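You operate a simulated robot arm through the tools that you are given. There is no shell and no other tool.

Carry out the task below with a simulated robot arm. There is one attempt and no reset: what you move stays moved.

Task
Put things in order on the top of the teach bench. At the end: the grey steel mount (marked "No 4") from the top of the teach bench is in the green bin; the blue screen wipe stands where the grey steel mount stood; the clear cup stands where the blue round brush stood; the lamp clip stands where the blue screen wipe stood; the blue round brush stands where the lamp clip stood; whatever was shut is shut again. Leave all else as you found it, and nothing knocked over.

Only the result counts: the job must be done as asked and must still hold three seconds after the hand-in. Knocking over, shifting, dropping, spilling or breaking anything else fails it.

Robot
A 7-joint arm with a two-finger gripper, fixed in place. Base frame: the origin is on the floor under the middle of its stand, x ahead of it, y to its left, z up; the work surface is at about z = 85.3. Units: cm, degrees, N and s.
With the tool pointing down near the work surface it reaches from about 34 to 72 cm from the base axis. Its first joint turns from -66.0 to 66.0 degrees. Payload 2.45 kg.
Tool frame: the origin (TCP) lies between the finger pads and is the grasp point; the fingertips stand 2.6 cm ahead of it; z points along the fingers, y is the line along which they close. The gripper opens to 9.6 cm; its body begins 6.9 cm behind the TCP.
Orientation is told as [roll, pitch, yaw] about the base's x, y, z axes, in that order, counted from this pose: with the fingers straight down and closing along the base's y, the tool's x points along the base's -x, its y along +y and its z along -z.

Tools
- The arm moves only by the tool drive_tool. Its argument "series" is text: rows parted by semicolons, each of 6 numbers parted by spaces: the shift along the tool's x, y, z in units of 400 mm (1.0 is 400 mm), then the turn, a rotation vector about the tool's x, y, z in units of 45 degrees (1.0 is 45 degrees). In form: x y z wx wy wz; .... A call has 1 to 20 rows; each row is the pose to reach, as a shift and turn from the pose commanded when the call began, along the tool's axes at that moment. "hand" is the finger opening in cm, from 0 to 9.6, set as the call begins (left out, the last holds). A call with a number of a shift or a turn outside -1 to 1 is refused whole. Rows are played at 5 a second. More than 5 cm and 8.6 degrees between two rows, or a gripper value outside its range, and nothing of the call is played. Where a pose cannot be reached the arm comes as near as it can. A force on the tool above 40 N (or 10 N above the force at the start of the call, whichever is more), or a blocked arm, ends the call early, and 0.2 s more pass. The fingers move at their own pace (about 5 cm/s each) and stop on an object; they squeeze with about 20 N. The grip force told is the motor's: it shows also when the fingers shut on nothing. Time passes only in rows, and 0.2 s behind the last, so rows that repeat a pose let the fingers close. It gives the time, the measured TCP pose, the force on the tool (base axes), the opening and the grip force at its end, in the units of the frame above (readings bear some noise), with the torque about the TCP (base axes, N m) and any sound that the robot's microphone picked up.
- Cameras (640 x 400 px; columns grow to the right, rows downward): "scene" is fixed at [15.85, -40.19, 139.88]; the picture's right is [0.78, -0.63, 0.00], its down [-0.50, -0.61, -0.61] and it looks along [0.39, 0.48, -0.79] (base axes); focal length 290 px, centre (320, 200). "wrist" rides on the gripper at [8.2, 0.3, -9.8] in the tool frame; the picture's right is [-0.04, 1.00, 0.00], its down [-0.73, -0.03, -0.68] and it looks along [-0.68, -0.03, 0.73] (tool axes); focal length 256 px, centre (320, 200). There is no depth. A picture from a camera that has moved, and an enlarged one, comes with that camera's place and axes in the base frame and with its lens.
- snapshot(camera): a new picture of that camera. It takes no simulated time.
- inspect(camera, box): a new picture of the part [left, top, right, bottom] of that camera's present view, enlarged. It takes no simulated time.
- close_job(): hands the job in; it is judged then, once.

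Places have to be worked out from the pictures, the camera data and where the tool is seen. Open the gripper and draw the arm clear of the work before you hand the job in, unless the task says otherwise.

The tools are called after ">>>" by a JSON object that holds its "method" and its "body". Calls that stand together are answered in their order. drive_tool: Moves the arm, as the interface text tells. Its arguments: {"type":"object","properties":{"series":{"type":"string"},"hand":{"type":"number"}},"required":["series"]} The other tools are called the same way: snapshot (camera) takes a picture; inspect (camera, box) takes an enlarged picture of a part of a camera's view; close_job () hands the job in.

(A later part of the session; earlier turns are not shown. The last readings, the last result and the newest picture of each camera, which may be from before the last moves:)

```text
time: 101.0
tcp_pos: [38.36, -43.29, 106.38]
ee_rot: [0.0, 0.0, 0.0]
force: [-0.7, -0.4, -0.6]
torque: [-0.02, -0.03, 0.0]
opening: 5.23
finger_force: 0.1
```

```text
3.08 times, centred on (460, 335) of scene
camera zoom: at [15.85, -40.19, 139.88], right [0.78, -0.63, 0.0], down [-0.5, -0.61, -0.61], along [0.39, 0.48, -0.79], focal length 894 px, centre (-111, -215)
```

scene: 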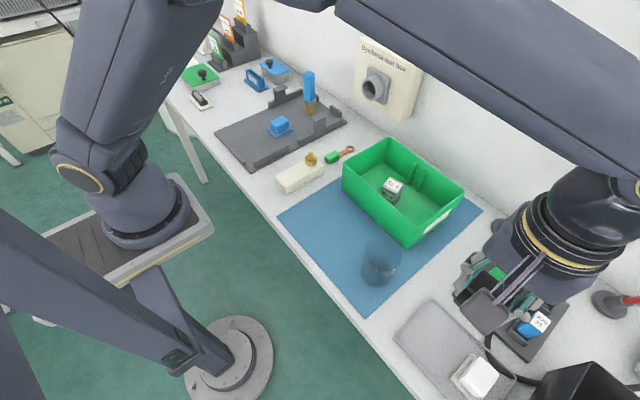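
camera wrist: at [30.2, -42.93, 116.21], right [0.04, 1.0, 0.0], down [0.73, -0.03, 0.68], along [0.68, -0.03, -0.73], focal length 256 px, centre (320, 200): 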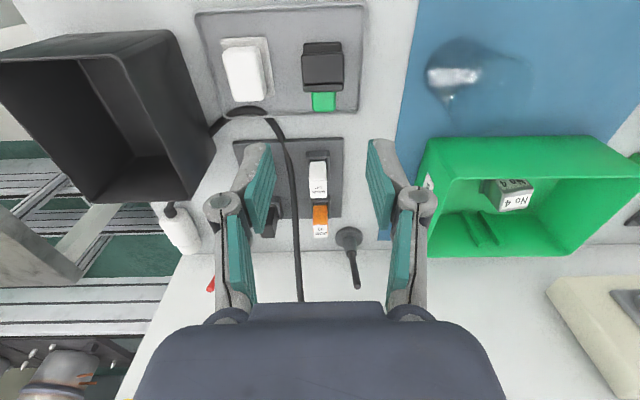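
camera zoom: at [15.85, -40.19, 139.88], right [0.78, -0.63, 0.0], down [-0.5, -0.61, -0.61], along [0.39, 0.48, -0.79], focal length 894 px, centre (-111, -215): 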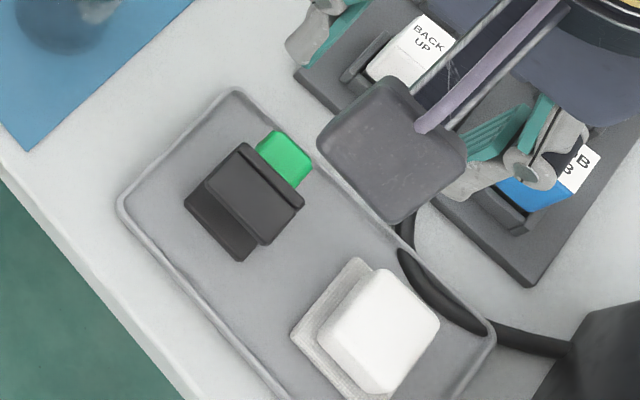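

The clip stands neatly in the tray and the white wipe is unmoved. Next is the brush; I go around in two moves, staying clear of the wall tube near (66, 2, 101).

>>> {"method": "drive_tool", "body": {"series": "-0.01 0.05 0 0 0 0; -0.028 0.13 0 0 0 0; -0.047 0.22 0 0 0 0; -0.067 0.31 0 0 0 0; -0.086 0.4 0 0 0 0; -0.106 0.49 0 0 0 0; -0.125 0.58 0 0 0 0; -0.145 0.67 0 0 0 0; -0.164 0.76 0 0 0 0; -0.182 0.84 0 0 0 0; -0.191 0.881 0 0 0 0; -0.191 0.881 0 0 0 0", "hand": 6.5}}

>>> {"method": "drive_tool", "body": {"series": "-0.01 0.06 0 0 0 0; -0.03 0.14 0 0 0 0; -0.055 0.22 0 0 0 0; -0.085 0.3 0 0 0 0; -0.115 0.38 0 0 0 0; -0.145 0.46 0 0 0 0; -0.175 0.54 0 0 0 0; -0.205 0.61 0 0 0 0; -0.23 0.67 0 0 0 0; -0.25 0.705 0 0 0 0; -0.25 0.705 0 0 0 0; -0.25 0.705 0 0 0 0", "hand": 6.5}}

>>> {"method": "snapshot", "body": {"camera": "wrist"}}

>>> {"method": "inspect", "body": {"camera": "wrist", "box": [250, 60, 410, 260]}}

```text
time: 103.6
tcp_pos: [46.34, -7.84, 106.37]
ee_rot: [0.1, 0.0, 0.0]
force: [0.1, 0.6, -0.7]
torque: [-0.03, -0.08, -0.01]
opening: 6.49
finger_force: 0.1
```

```text
time: 106.2
tcp_pos: [56.22, 20.44, 106.07]
ee_rot: [-0.1, 0.0, -0.1]
force: [0.2, 0.8, -0.2]
torque: [0.02, 0.03, -0.01]
opening: 6.53
finger_force: 0.0
```

```text
taken
camera wrist: at [47.99, 20.73, 116.02], right [0.04, 1.0, 0.0], down [0.73, -0.03, 0.68], along [0.68, -0.03, -0.73], focal length 256 px, centre (320, 200)
```

wrist: 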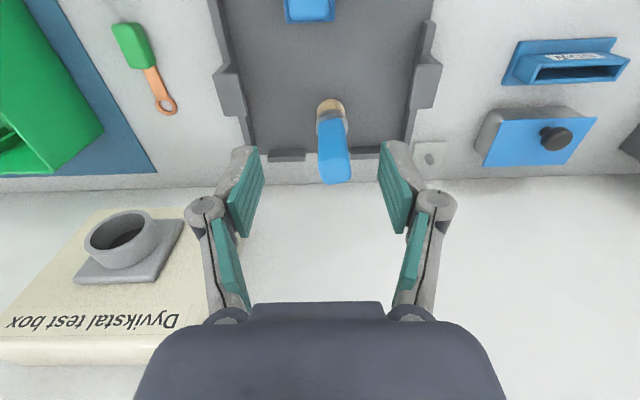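

```text
2.00 times, centred on (330, 160) of wrist
camera zoom: at [47.99, 20.73, 116.02], right [0.04, 1.0, 0.0], down [0.73, -0.03, 0.68], along [0.68, -0.03, -0.73], focal length 512 px, centre (300, 280)
```

zoom: 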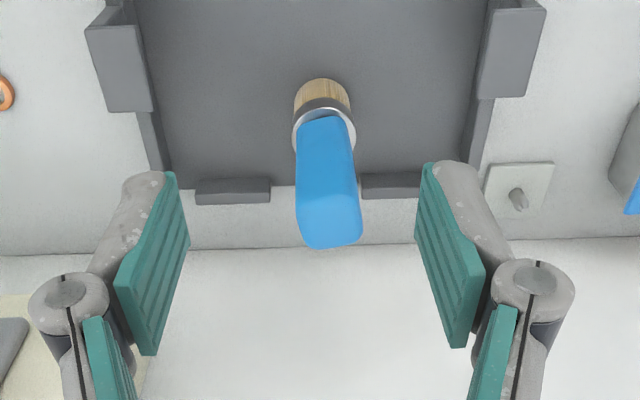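

The brush base is at about (61.4, 21.45) with the handle 2.7 cm wide and top near z 98.5. I move directly above it and look again.

>>> {"method": "drive_tool", "body": {"series": "-0.03 0.006 0 0 0 0; -0.08 0.015 0 0 0 0; -0.12 0.023 0 0 0 0; -0.13 0.0255 0 0 0 0; -0.13 0.0255 0 0 0 0; -0.13 0.0255 0 0 0 0", "hand": 6}}

>>> {"method": "snapshot", "body": {"camera": "wrist"}}

>>> {"method": "inspect", "body": {"camera": "scene", "box": [240, 30, 380, 150]}}

```text
time: 107.6
tcp_pos: [61.44, 21.55, 106.07]
ee_rot: [0.0, 0.0, 0.0]
force: [-1.0, -0.1, -0.4]
torque: [0.02, -0.03, -0.04]
opening: 6.0
finger_force: 0.0
```

```text
taken
camera wrist: at [53.26, 21.92, 115.97], right [0.04, 1.0, 0.0], down [0.73, -0.03, 0.68], along [0.68, -0.03, -0.73], focal length 256 px, centre (320, 200)
```

wrist: 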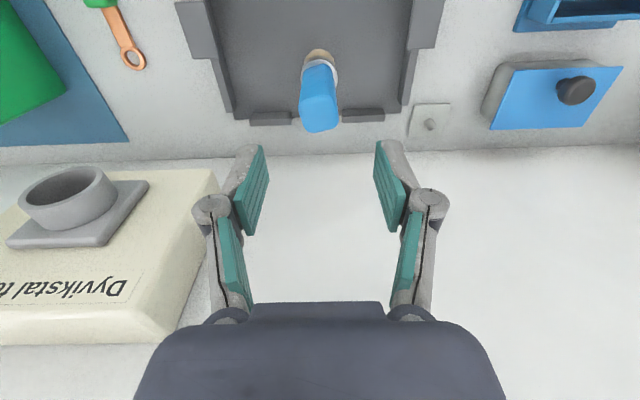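

```text
3.33 times, centred on (310, 90) of scene
camera zoom: at [15.85, -40.19, 139.88], right [0.78, -0.63, 0.0], down [-0.5, -0.61, -0.61], along [0.39, 0.48, -0.79], focal length 968 px, centre (353, 567)
```

zoom: 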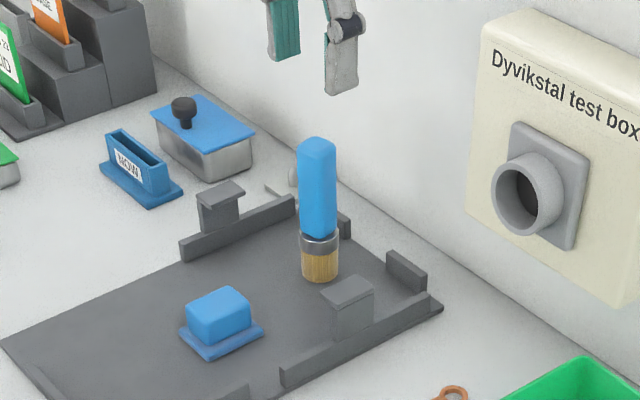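

The brush handle is centred below the fingers. I descend to z≈94.5 around the handle.

>>> {"method": "drive_tool", "body": {"series": "0.001 -0.001 0.02 0 0 0; 0.002 -0.001 0.06 0 0 0; 0.002 -0.001 0.11 0 0 0; 0.002 -0.001 0.16 0 0 0; 0.002 -0.001 0.21 0 0 0; 0.002 -0.001 0.25 0 0 0; 0.002 -0.001 0.28 0 0 0; 0.002 -0.001 0.289 0 0 0; 0.002 -0.001 0.289 0 0 0; 0.002 -0.001 0.289 0 0 0", "hand": 6}}

>>> {"method": "snapshot", "body": {"camera": "wrist"}}

>>> {"method": "inspect", "body": {"camera": "scene", "box": [240, 30, 380, 150]}}

```text
time: 109.8
tcp_pos: [61.25, 21.52, 94.49]
ee_rot: [0.0, 0.0, 0.0]
force: [0.7, -0.1, 0.4]
torque: [-0.02, 0.01, -0.02]
opening: 6.0
finger_force: 0.0
```

```text
taken
camera wrist: at [53.11, 21.83, 104.49], right [0.04, 1.0, 0.0], down [0.73, -0.03, 0.68], along [0.68, -0.03, -0.73], focal length 256 px, centre (320, 200)
```

wrist: 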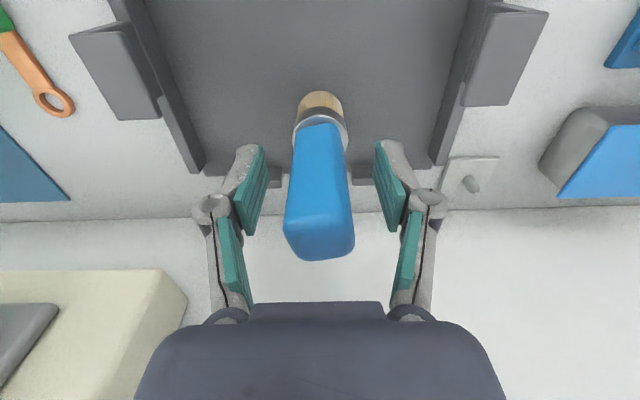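

```text
3.33 times, centred on (310, 90) of scene
camera zoom: at [15.85, -40.19, 139.88], right [0.78, -0.63, 0.0], down [-0.5, -0.61, -0.61], along [0.39, 0.48, -0.79], focal length 968 px, centre (353, 567)
```

zoom: 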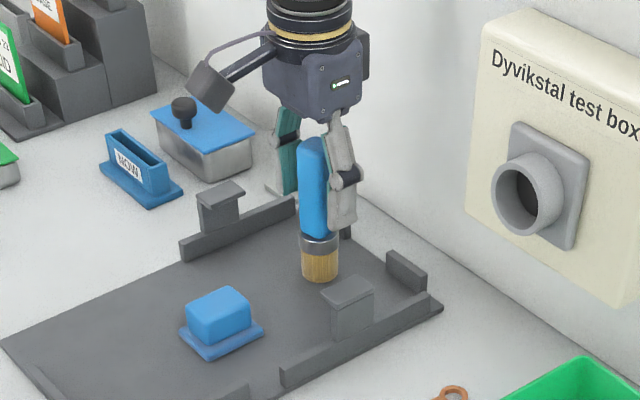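

The handle is centred between the pads. I close on it and test-lift slowly.

>>> {"method": "drive_tool", "body": {"series": "0 0 0 0 0 0; 0 0 0 0 0 0; 0 0 0 0 0 0; 0 0 0 0 0 0; 0 0 0 0 0 0; 0 0 0 0 0 0", "hand": 0}}

>>> {"method": "snapshot", "body": {"camera": "wrist"}}

>>> {"method": "drive_tool", "body": {"series": "0 0 -0.002 0 0 0; 0 0 -0.005 0 0 0; 0 0 -0.01 0 0 0; 0 0 -0.016 0 0 0; 0 0 -0.022 0 0 0; 0 0 -0.028 0 0 0; 0 0 -0.032 0 0 0; 0 0 -0.032 0 0 0", "hand": 0}}

>>> {"method": "snapshot", "body": {"camera": "wrist"}}

>>> {"method": "inspect", "body": {"camera": "scene", "box": [240, 30, 380, 150]}}

```text
time: 111.2
tcp_pos: [61.25, 21.43, 94.59]
ee_rot: [0.0, 0.1, 0.0]
force: [0.6, -1.0, 1.6]
torque: [0.01, -0.08, -0.03]
opening: 2.72
finger_force: 20.0
```

```text
taken
camera wrist: at [53.12, 21.83, 104.51], right [0.04, 1.0, 0.0], down [0.73, -0.03, 0.68], along [0.68, -0.03, -0.73], focal length 256 px, centre (320, 200)
```

wrist: 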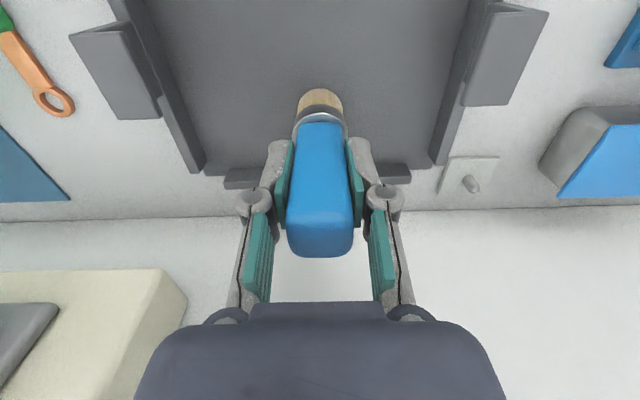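

```text
time: 113.0
tcp_pos: [61.4, 21.35, 96.11]
ee_rot: [0.0, 0.0, -0.1]
force: [0.0, -0.2, -0.3]
torque: [-0.02, 0.0, -0.01]
opening: 2.73
finger_force: 20.2
```

```text
taken
camera wrist: at [53.18, 21.64, 105.88], right [0.04, 1.0, 0.0], down [0.73, -0.03, 0.68], along [0.68, -0.03, -0.73], focal length 256 px, centre (320, 200)
```

wrist: 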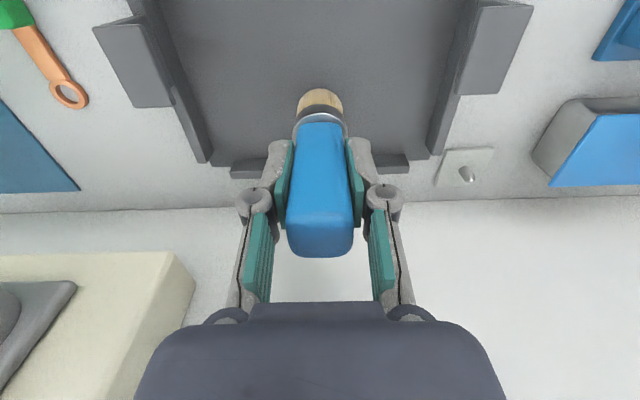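

```text
3.33 times, centred on (310, 90) of scene
camera zoom: at [15.85, -40.19, 139.88], right [0.78, -0.63, 0.0], down [-0.5, -0.61, -0.61], along [0.39, 0.48, -0.79], focal length 968 px, centre (353, 567)
```

zoom: 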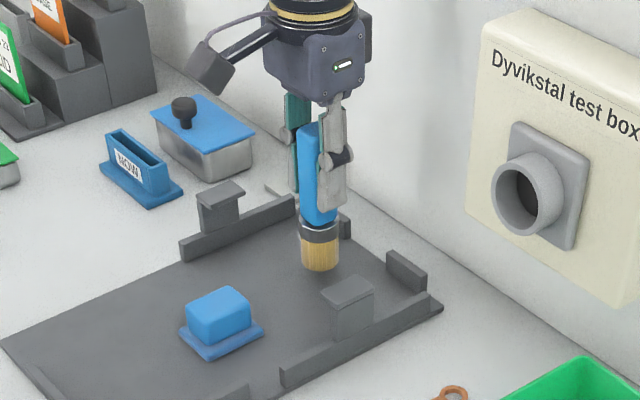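

The brush is held upright. I lift it gently by 10 cm and then carry it to above the clip's former spot at about (46.7, 39.45).

>>> {"method": "drive_tool", "body": {"series": "0 0 -0.0025 0 0 0; 0 0 -0.0075 0 0 0; 0 0 -0.0175 0 0 0; 0 0 -0.0325 0 0 0; 0 0 -0.0525 0 0 0; 0 0 -0.075 0 0 0; 0 0 -0.0975 0 0 0; 0 0 -0.12 0 0 0; 0 0 -0.1425 0 0 0; 0 0 -0.165 0 0 0; 0 0 -0.1875 0 0 0; 0 0 -0.21 0 0 0; 0 0 -0.2275 0 0 0; 0 0 -0.24 0 0 0; 0 0 -0.2475 0 0 0; 0 0 -0.25 0 0 0; 0 0 -0.25 0 0 0", "hand": 0}}

>>> {"method": "drive_tool", "body": {"series": "0.0023 0.0028 0 0 0 0; 0.0081 0.0099 0 0 0 0; 0.0161 0.0199 0 0 0 0; 0.0277 0.0341 0 0 0 0; 0.0426 0.0525 0 0 0 0; 0.0611 0.0753 0 0 0 0; 0.083 0.1023 0 0 0 0; 0.1072 0.1321 0 0 0 0; 0.1314 0.162 0 0 0 0; 0.1556 0.1918 0 0 0 0; 0.1798 0.2216 0 0 0 0; 0.204 0.2514 0 0 0 0; 0.2282 0.2812 0 0 0 0; 0.2525 0.3111 0 0 0 0; 0.2767 0.3409 0 0 0 0; 0.3009 0.3707 0 0 0 0; 0.3228 0.3977 0 0 0 0; 0.3412 0.4205 0 0 0 0; 0.3551 0.4375 0 0 0 0; 0.366 0.451 0 0 0 0", "hand": 0}}

>>> {"method": "snapshot", "body": {"camera": "wrist"}}

>>> {"method": "inspect", "body": {"camera": "scene", "box": [170, 0, 350, 150]}}

```text
time: 116.6
tcp_pos: [61.42, 21.23, 106.1]
ee_rot: [0.0, 0.0, 0.1]
force: [0.6, -0.1, -0.6]
torque: [-0.02, 0.0, 0.04]
opening: 2.72
finger_force: 20.1
```

```text
time: 120.8
tcp_pos: [46.85, 39.52, 106.01]
ee_rot: [0.0, 0.0, -0.1]
force: [0.2, -0.1, -0.6]
torque: [0.01, 0.0, 0.01]
opening: 2.73
finger_force: 19.8
```

```text
taken
camera wrist: at [38.58, 39.8, 115.82], right [0.04, 1.0, 0.0], down [0.73, -0.03, 0.68], along [0.68, -0.03, -0.73], focal length 256 px, centre (320, 200)
```

wrist: 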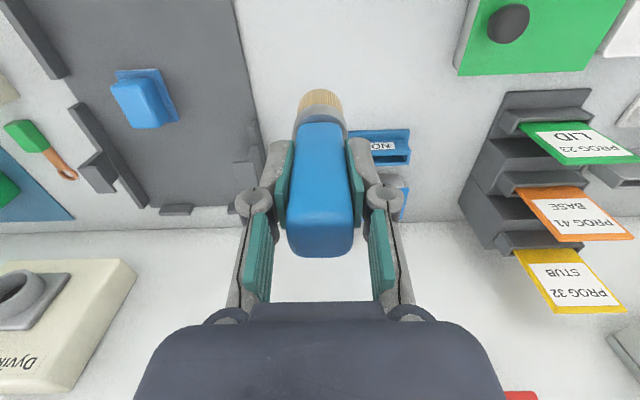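

```text
2.67 times, centred on (260, 75) of scene
camera zoom: at [15.85, -40.19, 139.88], right [0.78, -0.63, 0.0], down [-0.5, -0.61, -0.61], along [0.39, 0.48, -0.79], focal length 775 px, centre (480, 533)
```

zoom: 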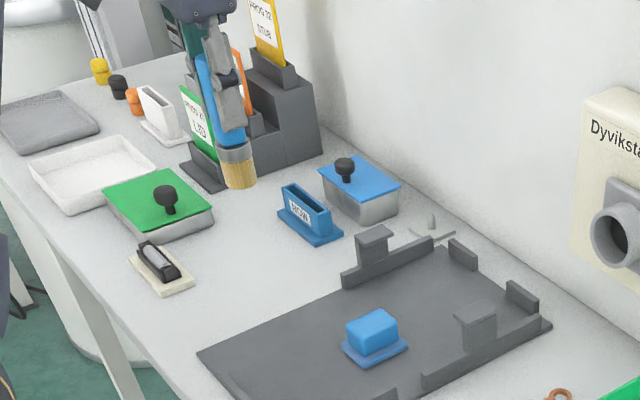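

The brush hangs above the vacated clip spot. I lower it with a gentle ramp to about 1 cm above the bench.

>>> {"method": "drive_tool", "body": {"series": "0.001 -0.001 0.0025 0 0 0; 0.002 -0.001 0.0075 0 0 0; 0.003 -0.001 0.0175 0 0 0; 0.003 -0.001 0.0325 0 0 0; 0.003 -0.001 0.0525 0 0 0; 0.003 -0.001 0.075 0 0 0; 0.003 -0.001 0.0975 0 0 0; 0.003 -0.001 0.12 0 0 0; 0.003 -0.001 0.1425 0 0 0; 0.003 -0.001 0.165 0 0 0; 0.003 -0.001 0.1875 0 0 0; 0.003 -0.001 0.21 0 0 0; 0.003 -0.001 0.2325 0 0 0; 0.003 -0.001 0.25 0 0 0; 0.003 -0.001 0.265 0 0 0; 0.003 -0.001 0.275 0 0 0; 0.003 -0.001 0.282 0 0 0; 0.003 -0.001 0.285 0 0 0; 0.003 -0.001 0.285 0 0 0", "hand": 0}}

>>> {"method": "snapshot", "body": {"camera": "wrist"}}

>>> {"method": "inspect", "body": {"camera": "scene", "box": [190, 30, 290, 120]}}

```text
time: 124.8
tcp_pos: [46.49, 39.39, 94.68]
ee_rot: [0.0, 0.1, 0.0]
force: [0.4, 0.3, -0.4]
torque: [0.01, 0.01, -0.02]
opening: 2.74
finger_force: 20.2
```

```text
taken
camera wrist: at [38.31, 39.74, 104.48], right [0.04, 1.0, 0.0], down [0.73, -0.03, 0.68], along [0.68, -0.03, -0.73], focal length 256 px, centre (320, 200)
```

wrist: 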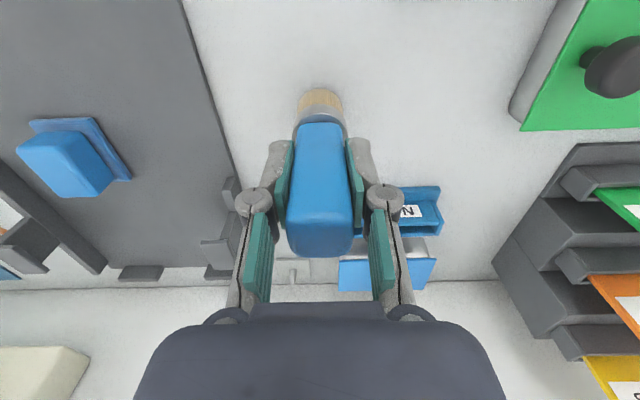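

```text
4.44 times, centred on (240, 75) of scene
camera zoom: at [15.85, -40.19, 139.88], right [0.78, -0.63, 0.0], down [-0.5, -0.61, -0.61], along [0.39, 0.48, -0.79], focal length 1291 px, centre (676, 756)
```

zoom: 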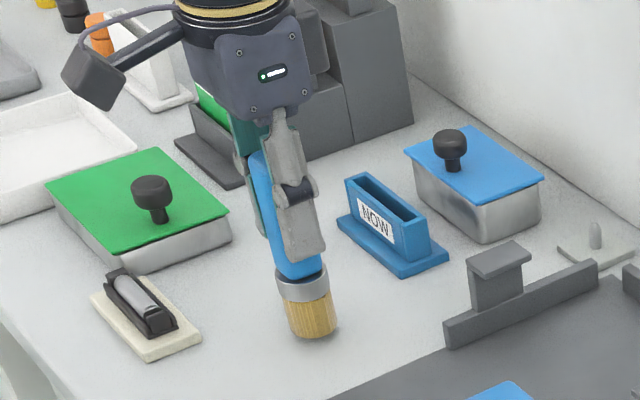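

The brush hangs upright just above the bench. I creep down until contact.

>>> {"method": "drive_tool", "body": {"series": "0 0 0.0025 0 0 0; 0 0 0.005 0 0 0; 0 0 0.0075 0 0 0; 0 0 0.01 0 0 0; 0 0 0.0125 0 0 0; 0 0 0.0125 0 0 0", "hand": 0}}

```text
time: 126.2
tcp_pos: [46.36, 39.41, 94.0]
ee_rot: [0.0, 0.0, 0.1]
force: [-0.3, -1.0, 0.1]
torque: [-0.05, -0.02, 0.0]
opening: 2.71
finger_force: 20.4
```

No contact yet; another 2 mm at a time.

>>> {"method": "drive_tool", "body": {"series": "0 0 0.002 0 0 0; 0 0 0.004 0 0 0; 0 0 0.005 0 0 0; 0 0 0.005 0 0 0", "hand": 0}}

```text
time: 127.2
tcp_pos: [46.74, 39.47, 93.98]
ee_rot: [0.0, -0.2, 0.0]
force: [0.0, -0.6, 13.9]
torque: [0.02, -0.09, -0.01]
opening: 2.73
finger_force: 19.2
```

Contact (14 N). I relieve about 1 mm first, then open the fingers.

>>> {"method": "drive_tool", "body": {"series": "0 0 -0.0015 0 0 0; 0 0 -0.003 0 0 0; 0 0 -0.003 0 0 0; 0 0 -0.003 0 0 0", "hand": 0}}

>>> {"method": "inspect", "body": {"camera": "scene", "box": [190, 30, 290, 120]}}

```text
time: 128.2
tcp_pos: [46.48, 39.33, 93.84]
ee_rot: [0.0, 0.1, -0.1]
force: [0.5, 0.7, -0.1]
torque: [0.01, -0.01, 0.0]
opening: 2.75
finger_force: 20.2
```

```text
4.44 times, centred on (240, 75) of scene
camera zoom: at [15.85, -40.19, 139.88], right [0.78, -0.63, 0.0], down [-0.5, -0.61, -0.61], along [0.39, 0.48, -0.79], focal length 1291 px, centre (676, 756)
```

zoom: 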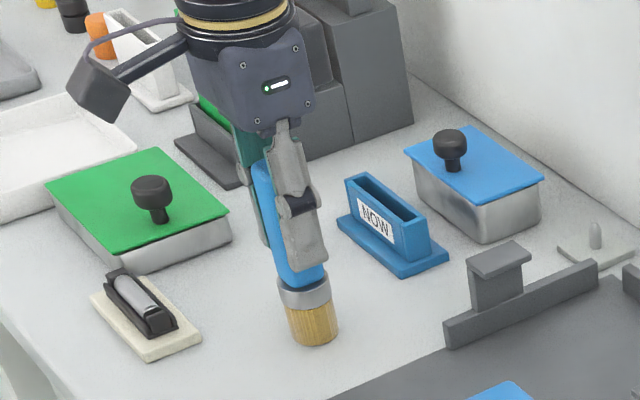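

The load is relieved with the brush resting on the bench. I open the fingers now.

>>> {"method": "drive_tool", "body": {"series": "0 0 0 0 0 0; 0 0 0 0 0 0; 0 0 0 0 0 0; 0 0 0 0 0 0; 0 0 0 0 0 0", "hand": 5.5}}

>>> {"method": "snapshot", "body": {"camera": "wrist"}}

>>> {"method": "inspect", "body": {"camera": "scene", "box": [190, 30, 290, 120]}}

```text
time: 129.4
tcp_pos: [46.53, 39.4, 93.98]
ee_rot: [-0.1, 0.0, 0.0]
force: [0.4, -0.2, 0.2]
torque: [-0.01, 0.03, -0.03]
opening: 5.53
finger_force: 0.0
```

```text
taken
camera wrist: at [38.37, 39.74, 103.86], right [0.04, 1.0, 0.0], down [0.73, -0.03, 0.68], along [0.68, -0.03, -0.73], focal length 256 px, centre (320, 200)
```

wrist: 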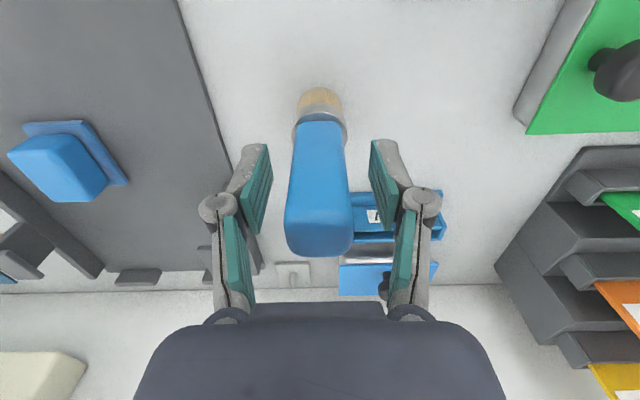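

```text
4.44 times, centred on (240, 75) of scene
camera zoom: at [15.85, -40.19, 139.88], right [0.78, -0.63, 0.0], down [-0.5, -0.61, -0.61], along [0.39, 0.48, -0.79], focal length 1291 px, centre (676, 756)
```

zoom: 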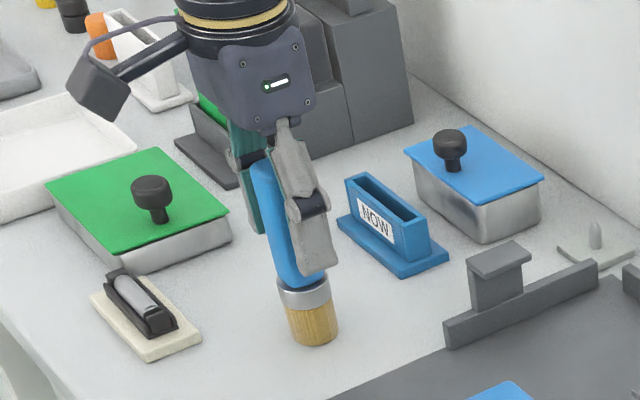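

The brush stands freely. I raise the gripper straight up clear of it.

>>> {"method": "drive_tool", "body": {"series": "0 0 -0.01 0 0 0; 0 0 -0.03 0 0 0; 0 0 -0.06 0 0 0; 0 0 -0.1 0 0 0; 0 0 -0.15 0 0 0; 0 0 -0.2 0 0 0; 0 0 -0.26 0 0 0; 0 0 -0.32 0 0 0; 0 0 -0.34 0 0 0; 0 0 -0.34 0 0 0", "hand": 5.5}}

>>> {"method": "snapshot", "body": {"camera": "wrist"}}

>>> {"method": "inspect", "body": {"camera": "scene", "box": [170, 10, 350, 150]}}

```text
time: 131.6
tcp_pos: [46.54, 39.36, 107.58]
ee_rot: [0.0, 0.0, 0.1]
force: [-0.6, -0.2, -0.5]
torque: [0.03, 0.02, 0.0]
opening: 5.5
finger_force: 0.0
```

```text
taken
camera wrist: at [38.33, 39.69, 117.56], right [0.04, 1.0, 0.0], down [0.73, -0.03, 0.68], along [0.68, -0.03, -0.73], focal length 256 px, centre (320, 200)
```

wrist: 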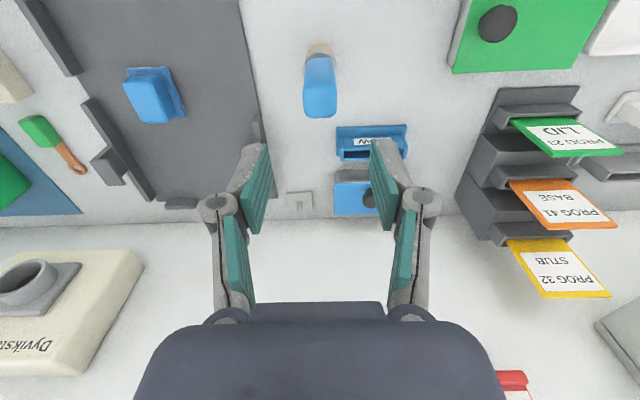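

```text
2.86 times, centred on (260, 80) of scene
camera zoom: at [15.85, -40.19, 139.88], right [0.78, -0.63, 0.0], down [-0.5, -0.61, -0.61], along [0.39, 0.48, -0.79], focal length 830 px, centre (491, 543)
```

zoom: 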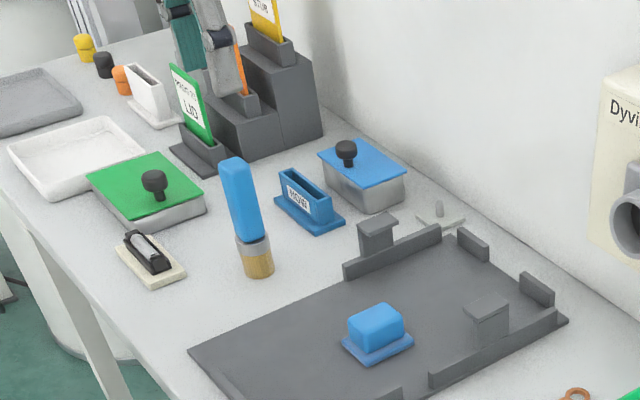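

The brush stands where the clip was. Now I head for the cup, in two moves at z≈108–112, opening the fingers wide.

>>> {"method": "drive_tool", "body": {"series": "0.005 -0.05 -0.01 0 0 0; 0.013 -0.13 -0.02 0 0 0; 0.021 -0.22 -0.03 0 0 0; 0.03 -0.31 -0.04 0 0 0; 0.038 -0.4 -0.05 0 0 0; 0.047 -0.49 -0.055 0 0 0; 0.056 -0.58 -0.055 0 0 0; 0.064 -0.67 -0.055 0 0 0; 0.073 -0.76 -0.055 0 0 0; 0.079 -0.82 -0.055 0 0 0; 0.081 -0.8425 -0.055 0 0 0; 0.081 -0.8425 -0.055 0 0 0", "hand": 9.6}}

>>> {"method": "drive_tool", "body": {"series": "0.005 -0.05 -0.01 0 0 0; 0.013 -0.13 -0.02 0 0 0; 0.021 -0.22 -0.03 0 0 0; 0.03 -0.31 -0.04 0 0 0; 0.038 -0.4 -0.05 0 0 0; 0.047 -0.49 -0.055 0 0 0; 0.056 -0.58 -0.055 0 0 0; 0.064 -0.67 -0.055 0 0 0; 0.073 -0.76 -0.055 0 0 0; 0.079 -0.82 -0.055 0 0 0; 0.081 -0.8425 -0.055 0 0 0; 0.081 -0.8425 -0.055 0 0 0; 0.081 -0.8425 -0.055 0 0 0", "hand": 9.6}}

>>> {"method": "snapshot", "body": {"camera": "wrist"}}

>>> {"method": "inspect", "body": {"camera": "wrist", "box": [230, 0, 410, 160]}}

>>> {"method": "inspect", "body": {"camera": "scene", "box": [330, 220, 430, 300]}}

```text
time: 134.2
tcp_pos: [43.28, 5.67, 109.99]
ee_rot: [0.0, 0.0, 0.1]
force: [-0.2, 0.2, 1.3]
torque: [0.01, -0.02, -0.02]
opening: 9.6
finger_force: 0.1
```

```text
time: 137.0
tcp_pos: [40.13, -28.28, 112.03]
ee_rot: [0.0, 0.0, 0.0]
force: [-0.8, 0.6, -0.1]
torque: [0.01, -0.02, -0.02]
opening: 9.6
finger_force: 0.0
```

```text
taken
camera wrist: at [31.83, -27.92, 121.94], right [0.04, 1.0, 0.0], down [0.73, -0.03, 0.68], along [0.68, -0.03, -0.73], focal length 256 px, centre (320, 200)
```

wrist: 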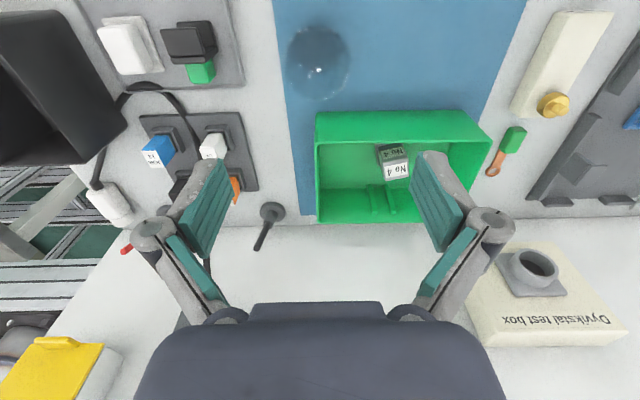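

```text
2.50 times, centred on (320, 80) of wrist
camera zoom: at [31.83, -27.92, 121.94], right [0.04, 1.0, 0.0], down [0.73, -0.03, 0.68], along [0.68, -0.03, -0.73], focal length 640 px, centre (320, 500)
```

zoom: 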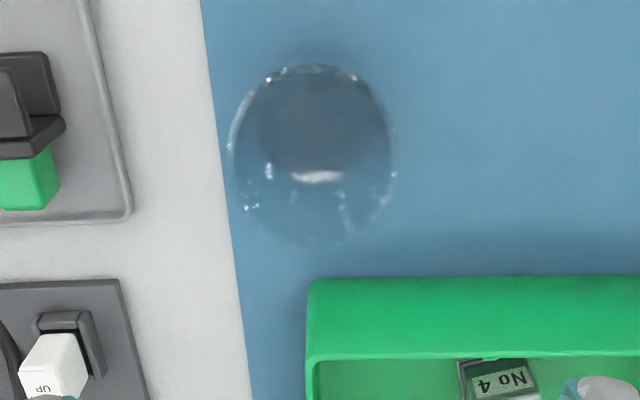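

```text
5.00 times, centred on (380, 260) of scene
camera zoom: at [15.85, -40.19, 139.88], right [0.78, -0.63, 0.0], down [-0.5, -0.61, -0.61], along [0.39, 0.48, -0.79], focal length 1452 px, centre (20, -100)
```

zoom: 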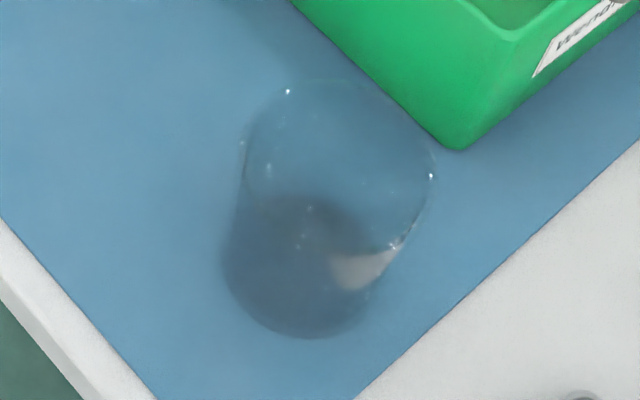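

The cup appears centred near (39.4, −28.2), about 6.7 cm wide at the rim and ~9.5 cm tall, perhaps with some liquid. I descend to z≈104 above it for a better look.

>>> {"method": "drive_tool", "body": {"series": "0.005 0 0.04 0 0 0; 0.01 0 0.09 0 0 0; 0.016 0 0.14 0 0 0; 0.016 0 0.18 0 0 0; 0.016 0 0.2 0 0 0; 0.016 0 0.2 0 0 0; 0.016 0 0.2 0 0 0", "hand": 9.6}}

>>> {"method": "snapshot", "body": {"camera": "wrist"}}

>>> {"method": "inspect", "body": {"camera": "wrist", "box": [230, 0, 410, 160]}}

>>> {"method": "inspect", "body": {"camera": "scene", "box": [330, 200, 450, 300]}}

```text
time: 138.6
tcp_pos: [39.5, -28.07, 103.9]
ee_rot: [0.0, 0.0, 0.0]
force: [-0.7, 0.1, -0.8]
torque: [-0.02, 0.01, -0.01]
opening: 9.62
finger_force: 0.1
```

```text
taken
camera wrist: at [31.3, -27.72, 113.82], right [0.04, 1.0, 0.0], down [0.73, -0.03, 0.68], along [0.68, -0.03, -0.73], focal length 256 px, centre (320, 200)
```

wrist: 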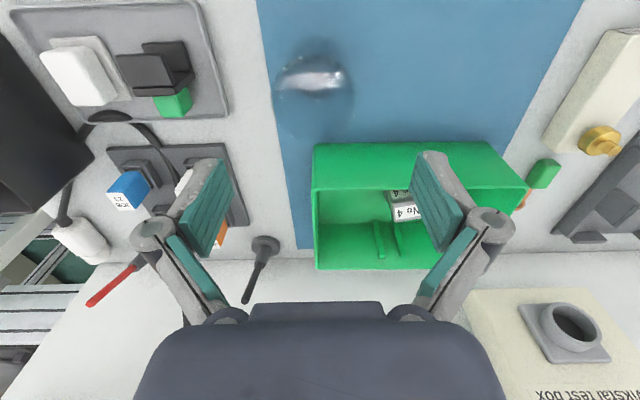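

```text
2.50 times, centred on (320, 80) of wrist
camera zoom: at [31.3, -27.72, 113.82], right [0.04, 1.0, 0.0], down [0.73, -0.03, 0.68], along [0.68, -0.03, -0.73], focal length 640 px, centre (320, 500)
```

zoom: 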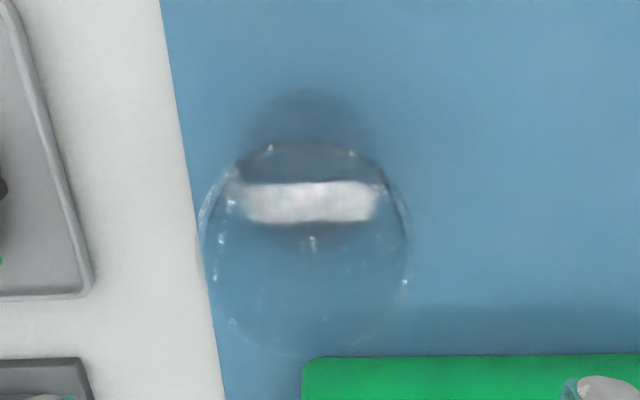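

```text
4.00 times, centred on (390, 250) of scene
camera zoom: at [15.85, -40.19, 139.88], right [0.78, -0.63, 0.0], down [-0.5, -0.61, -0.61], along [0.39, 0.48, -0.79], focal length 1162 px, centre (40, 0)
```

zoom: 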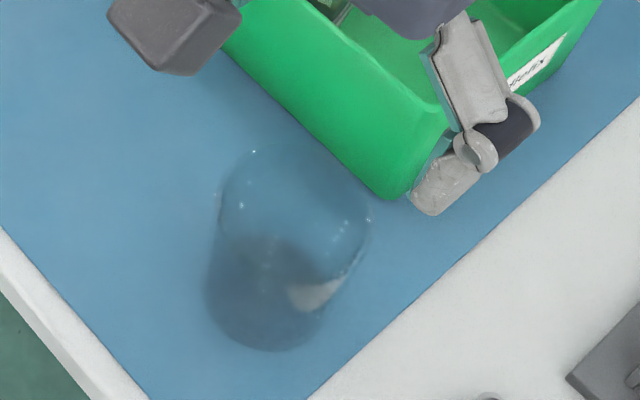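

The cup's rim centre looks to be about (39.2, −28.55). I shift over it and descend to z≈98 to check the finger clearance.

>>> {"method": "drive_tool", "body": {"series": "0.003 -0.005 0.02 0 0 0; 0.006 -0.01 0.05 0 0 0; 0.0075 -0.0125 0.08 0 0 0; 0.0075 -0.0125 0.11 0 0 0; 0.0075 -0.0125 0.135 0 0 0; 0.0075 -0.0125 0.1475 0 0 0; 0.0075 -0.0125 0.1475 0 0 0; 0.0075 -0.0125 0.1475 0 0 0", "hand": 9.6}}

>>> {"method": "snapshot", "body": {"camera": "wrist"}}

>>> {"method": "inspect", "body": {"camera": "wrist", "box": [200, 40, 440, 240]}}

>>> {"method": "inspect", "body": {"camera": "scene", "box": [330, 200, 450, 300]}}

```text
time: 140.4
tcp_pos: [39.29, -28.36, 98.25]
ee_rot: [0.0, 0.0, -0.1]
force: [-0.1, 0.6, 0.4]
torque: [-0.01, 0.02, -0.01]
opening: 9.6
finger_force: 0.0
```

```text
taken
camera wrist: at [30.95, -28.05, 108.0], right [0.04, 1.0, 0.0], down [0.73, -0.03, 0.68], along [0.68, -0.03, -0.73], focal length 256 px, centre (320, 200)
```

wrist: 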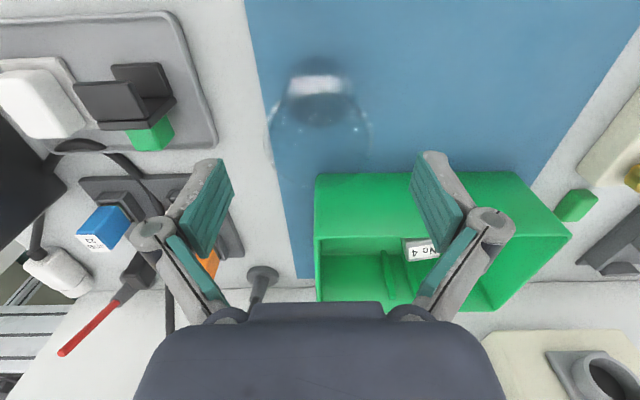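

```text
2.00 times, centred on (320, 140) of wrist
camera zoom: at [30.95, -28.05, 108.0], right [0.04, 1.0, 0.0], down [0.73, -0.03, 0.68], along [0.68, -0.03, -0.73], focal length 512 px, centre (320, 320)
```

zoom: 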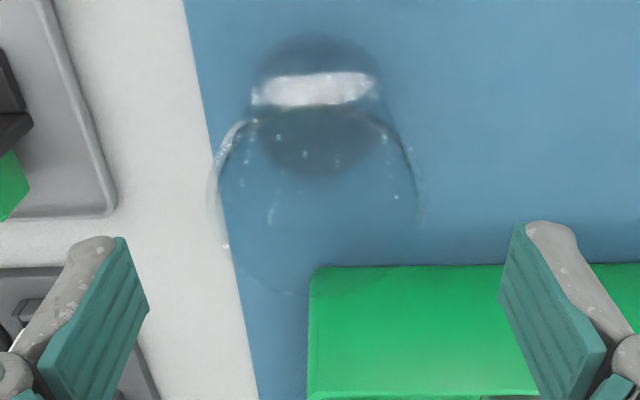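

```text
4.00 times, centred on (390, 250) of scene
camera zoom: at [15.85, -40.19, 139.88], right [0.78, -0.63, 0.0], down [-0.5, -0.61, -0.61], along [0.39, 0.48, -0.79], focal length 1162 px, centre (40, 0)
```

zoom: 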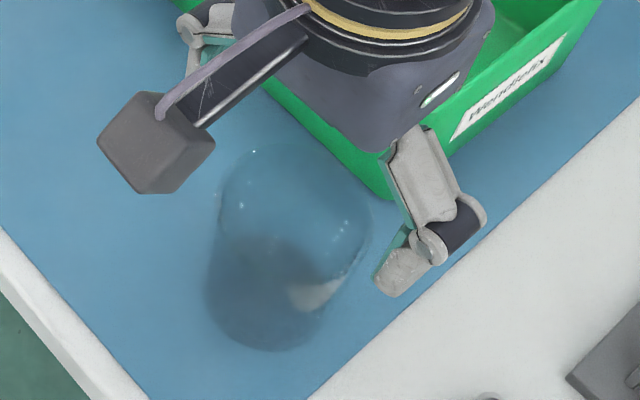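

The rim is at z≈93.7 with radius ≈3.3 cm, centred near (39.0, −28.5), and the open fingers straddle it with margin. I descend to TCP z≈90.5.

>>> {"method": "drive_tool", "body": {"series": "0.002 -0.002 0.02 0 0 0; 0.004 -0.004 0.045 0 0 0; 0.004 -0.004 0.07 0 0 0; 0.004 -0.004 0.095 0 0 0; 0.004 -0.004 0.12 0 0 0; 0.004 -0.004 0.145 0 0 0; 0.004 -0.004 0.17 0 0 0; 0.004 -0.004 0.185 0 0 0; 0.004 -0.004 0.19 0 0 0; 0.004 -0.004 0.19 0 0 0; 0.004 -0.004 0.19 0 0 0", "hand": 9.6}}

>>> {"method": "snapshot", "body": {"camera": "wrist"}}

>>> {"method": "inspect", "body": {"camera": "scene", "box": [330, 200, 450, 300]}}

```text
time: 142.8
tcp_pos: [39.06, -28.52, 90.4]
ee_rot: [0.0, 0.1, 0.0]
force: [1.2, -0.9, -0.4]
torque: [0.04, 0.0, -0.03]
opening: 9.63
finger_force: 0.1
```

```text
taken
camera wrist: at [30.81, -28.2, 100.31], right [0.04, 1.0, 0.0], down [0.73, -0.03, 0.68], along [0.68, -0.03, -0.73], focal length 256 px, centre (320, 200)
```

wrist: 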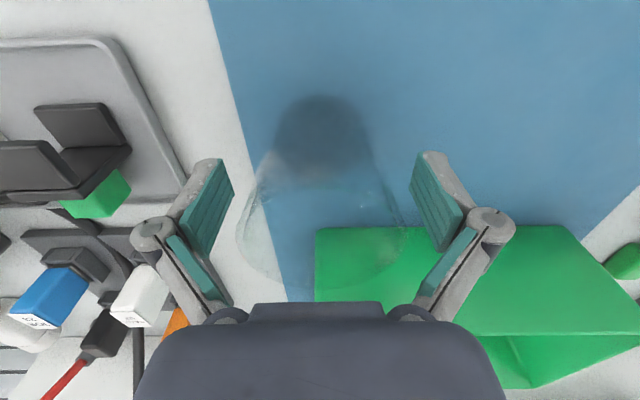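

```text
4.00 times, centred on (390, 250) of scene
camera zoom: at [15.85, -40.19, 139.88], right [0.78, -0.63, 0.0], down [-0.5, -0.61, -0.61], along [0.39, 0.48, -0.79], focal length 1162 px, centre (40, 0)
```

zoom: 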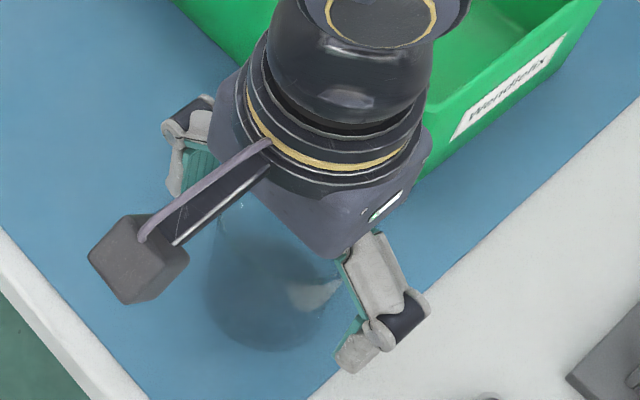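

The cup is centred between the pads. I close in steps, first to just wider than the cup, then onto it.

>>> {"method": "drive_tool", "body": {"series": "0 0 0 0 0 0; 0 0 0 0 0 0; 0 0 0 0 0 0", "hand": 7.2}}

>>> {"method": "snapshot", "body": {"camera": "wrist"}}

>>> {"method": "drive_tool", "body": {"series": "0 0 0 0 0 0; 0 0 0 0 0 0; 0 0 0 0 0 0; 0 0 0 0 0 0", "hand": 6.5}}

>>> {"method": "snapshot", "body": {"camera": "wrist"}}

```text
time: 143.6
tcp_pos: [38.97, -28.6, 90.36]
ee_rot: [-0.1, -0.1, -0.1]
force: [-0.3, 0.2, 0.0]
torque: [-0.01, 0.02, -0.05]
opening: 7.18
finger_force: 0.1
```

```text
taken
camera wrist: at [30.81, -28.21, 100.32], right [0.04, 1.0, 0.0], down [0.73, -0.03, 0.68], along [0.68, -0.03, -0.73], focal length 256 px, centre (320, 200)
```

wrist: 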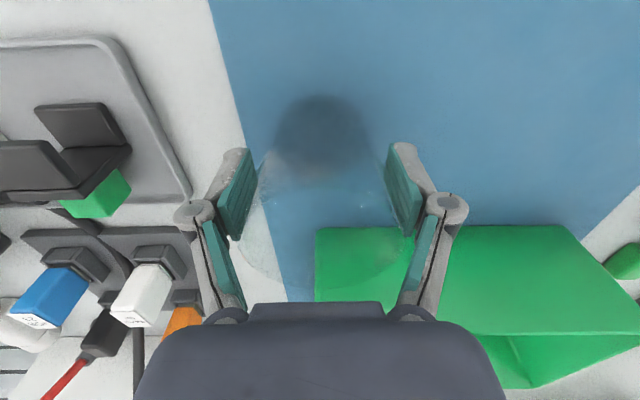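

```text
time: 144.6
tcp_pos: [38.97, -28.68, 90.49]
ee_rot: [0.0, 0.0, 0.0]
force: [-0.1, -0.8, 0.6]
torque: [0.02, 0.01, 0.01]
opening: 6.55
finger_force: 0.7
```

```text
taken
camera wrist: at [30.81, -28.2, 100.32], right [0.04, 1.0, 0.0], down [0.73, -0.03, 0.68], along [0.68, -0.03, -0.73], focal length 256 px, centre (320, 200)
```

wrist: 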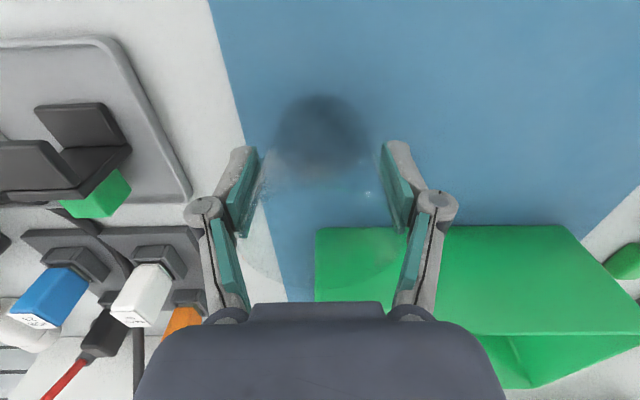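

The pads just touch the cup at 6.55 cm (0.7 N). I tighten gradually.

>>> {"method": "drive_tool", "body": {"series": "0 0 0 0 0 0; 0 0 0 0 0 0; 0 0 0 0 0 0; 0 0 0 0 0 0", "hand": 6.2}}

>>> {"method": "inspect", "body": {"camera": "wrist", "box": [200, 60, 440, 300]}}

```text
time: 145.6
tcp_pos: [39.02, -28.5, 90.5]
ee_rot: [0.0, 0.0, 0.0]
force: [-0.9, 1.0, 4.2]
torque: [0.03, 0.03, -0.01]
opening: 6.48
finger_force: 20.2
```

```text
1.67 times, centred on (320, 180) of wrist
camera zoom: at [30.81, -28.21, 100.34], right [0.04, 1.0, 0.0], down [0.73, -0.03, 0.68], along [0.68, -0.03, -0.73], focal length 427 px, centre (320, 233)
```

zoom: 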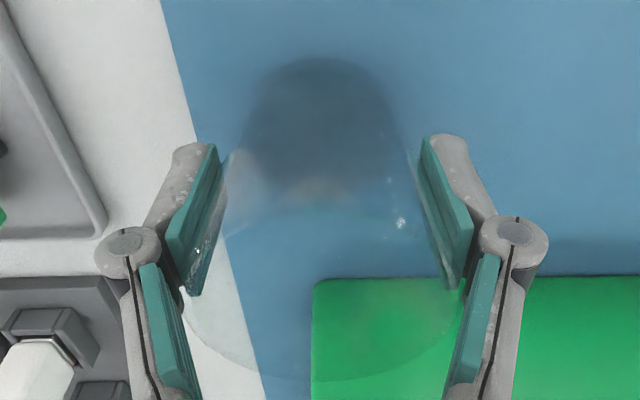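

The cup is gripped at 6.48 cm with 20 N and no sign of breakage. I lift very slowly about 1.2 cm and read the weight.

>>> {"method": "drive_tool", "body": {"series": "0 0 -0.001 0 0 0; 0 0 -0.003 0 0 0; 0 0 -0.006 0 0 0; 0 0 -0.01 0 0 0; 0 0 -0.014 0 0 0; 0 0 -0.018 0 0 0; 0 0 -0.022 0 0 0; 0 0 -0.026 0 0 0; 0 0 -0.029 0 0 0; 0 0 -0.03 0 0 0; 0 0 -0.03 0 0 0", "hand": 6.2}}

>>> {"method": "inspect", "body": {"camera": "wrist", "box": [200, 60, 440, 300]}}

>>> {"method": "inspect", "body": {"camera": "scene", "box": [330, 200, 450, 300]}}

```text
time: 148.0
tcp_pos: [38.97, -28.63, 91.74]
ee_rot: [-0.1, 0.0, 0.0]
force: [-0.2, 0.0, -0.4]
torque: [0.01, 0.0, 0.0]
opening: 6.48
finger_force: 20.1
```

```text
1.67 times, centred on (320, 180) of wrist
camera zoom: at [30.78, -28.34, 101.61], right [0.04, 1.0, 0.0], down [0.73, -0.03, 0.68], along [0.68, -0.03, -0.73], focal length 427 px, centre (320, 233)
```

zoom: 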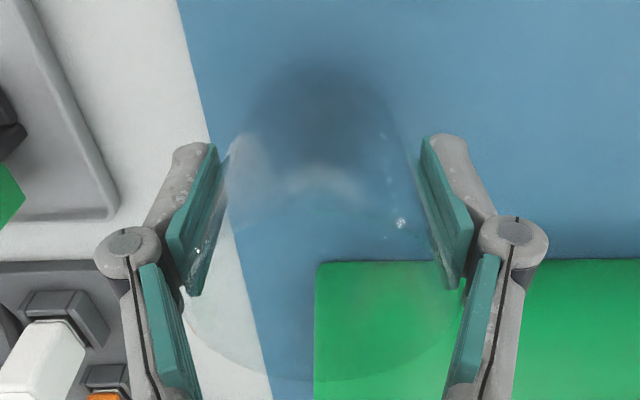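

```text
4.00 times, centred on (390, 250) of scene
camera zoom: at [15.85, -40.19, 139.88], right [0.78, -0.63, 0.0], down [-0.5, -0.61, -0.61], along [0.39, 0.48, -0.79], focal length 1162 px, centre (40, 0)
```

zoom: 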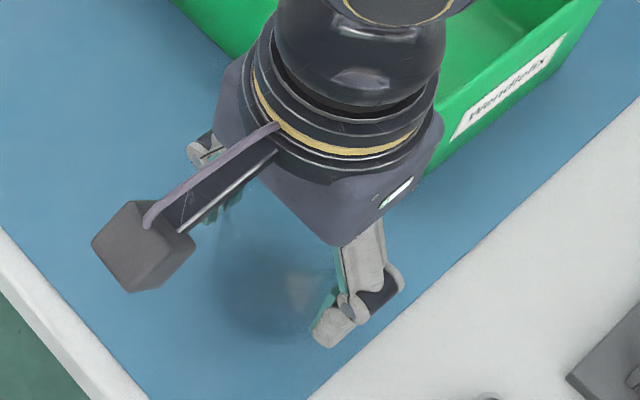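

The cup is light and firmly held. I lift it gently to z≈106.

>>> {"method": "drive_tool", "body": {"series": "0 0 -0.0025 0 0 0; 0 0 -0.0075 0 0 0; 0 0 -0.0175 0 0 0; 0 0 -0.0325 0 0 0; 0 0 -0.0525 0 0 0; 0 0 -0.075 0 0 0; 0 0 -0.0975 0 0 0; 0 0 -0.12 0 0 0; 0 0 -0.1425 0 0 0; 0 0 -0.165 0 0 0; 0 0 -0.1875 0 0 0; 0 0 -0.21 0 0 0; 0 0 -0.2325 0 0 0; 0 0 -0.255 0 0 0; 0 0 -0.2775 0 0 0; 0 0 -0.3 0 0 0; 0 0 -0.32 0 0 0; 0 0 -0.335 0 0 0; 0 0 -0.345 0 0 0; 0 0 -0.35 0 0 0", "hand": 6.2}}

>>> {"method": "snapshot", "body": {"camera": "wrist"}}

>>> {"method": "snapshot", "body": {"camera": "scene"}}

```text
time: 152.2
tcp_pos: [39.1, -28.51, 105.6]
ee_rot: [0.1, 0.1, 0.0]
force: [0.2, -0.6, -0.9]
torque: [-0.02, 0.02, 0.01]
opening: 6.44
finger_force: 20.0
```

```text
taken
camera wrist: at [30.82, -28.22, 115.55], right [0.04, 1.0, 0.0], down [0.73, -0.03, 0.68], along [0.68, -0.03, -0.73], focal length 256 px, centre (320, 200)
```

wrist: 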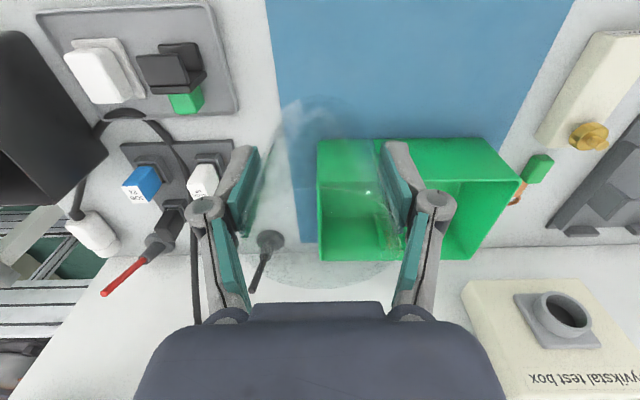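

```text
taken
```

scene: 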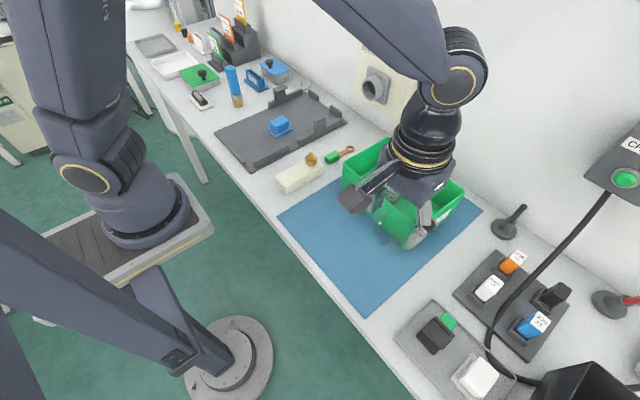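

The cup is held upright. I carry it in two smooth stages around the wall tube toward the plate.

>>> {"method": "drive_tool", "body": {"series": "-0.0009 0.004 0 0 0 0; -0.0033 0.0141 0 0 0 0; -0.0066 0.0282 0 0 0 0; -0.0113 0.0484 0 0 0 0; -0.0175 0.0746 0 0 0 0; -0.025 0.1068 0 0 0 0; -0.034 0.1452 0 0 0 0; -0.0439 0.1875 0 0 0 0; -0.0539 0.2298 0 0 0 0; -0.0638 0.2721 0 0 0 0; -0.0737 0.3144 0 0 0 0; -0.0836 0.3568 0 0 0 0; -0.0935 0.3991 0 0 0 0; -0.1035 0.4415 0 0 0 0; -0.1134 0.4838 0 0 0 0; -0.1233 0.5261 0 0 0 0; -0.1323 0.5644 0 0 0 0; -0.1398 0.5967 0 0 0 0; -0.1455 0.6209 0 0 0 0; -0.15 0.64 0 0 0 0", "hand": 6.2}}

>>> {"method": "drive_tool", "body": {"series": "-0.0011 0.0034 0 0 0 0; -0.0038 0.0118 0 0 0 0; -0.0077 0.0236 0 0 0 0; -0.0132 0.0405 0 0 0 0; -0.0203 0.0624 0 0 0 0; -0.029 0.0895 0 0 0 0; -0.0395 0.1216 0 0 0 0; -0.051 0.157 0 0 0 0; -0.0625 0.1925 0 0 0 0; -0.074 0.2279 0 0 0 0; -0.0855 0.2633 0 0 0 0; -0.097 0.2988 0 0 0 0; -0.1085 0.3342 0 0 0 0; -0.12 0.3697 0 0 0 0; -0.1315 0.4052 0 0 0 0; -0.143 0.4406 0 0 0 0; -0.1535 0.4727 0 0 0 0; -0.1622 0.4997 0 0 0 0; -0.1688 0.52 0 0 0 0; -0.174 0.536 0 0 0 0", "hand": 6.2}}

>>> {"method": "snapshot", "body": {"camera": "wrist"}}

>>> {"method": "snapshot", "body": {"camera": "scene"}}

```text
time: 156.4
tcp_pos: [44.95, -2.88, 105.61]
ee_rot: [-0.1, 0.1, 0.0]
force: [0.4, -0.2, -0.9]
torque: [0.01, 0.03, -0.02]
opening: 6.45
finger_force: 20.3
```

```text
time: 160.6
tcp_pos: [51.91, 18.33, 105.66]
ee_rot: [0.0, 0.0, -0.1]
force: [0.5, 1.0, -0.8]
torque: [0.04, -0.03, 0.0]
opening: 6.44
finger_force: 20.0
```

```text
taken
camera wrist: at [43.77, 18.77, 115.51], right [0.04, 1.0, 0.0], down [0.73, -0.03, 0.68], along [0.68, -0.03, -0.73], focal length 256 px, centre (320, 200)
```

wrist: 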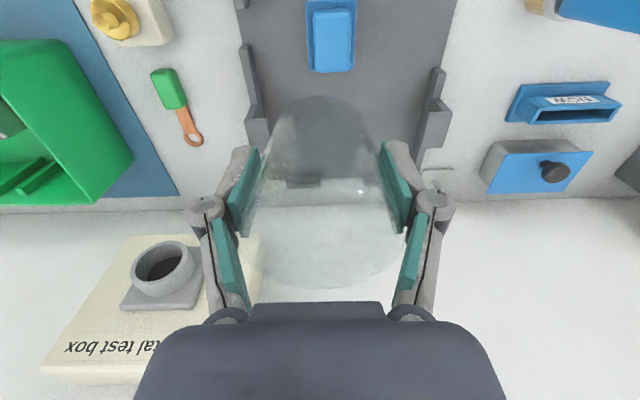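

```text
taken
```

scene: 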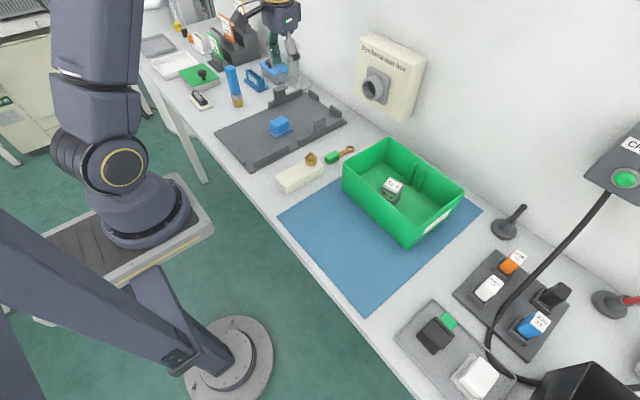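

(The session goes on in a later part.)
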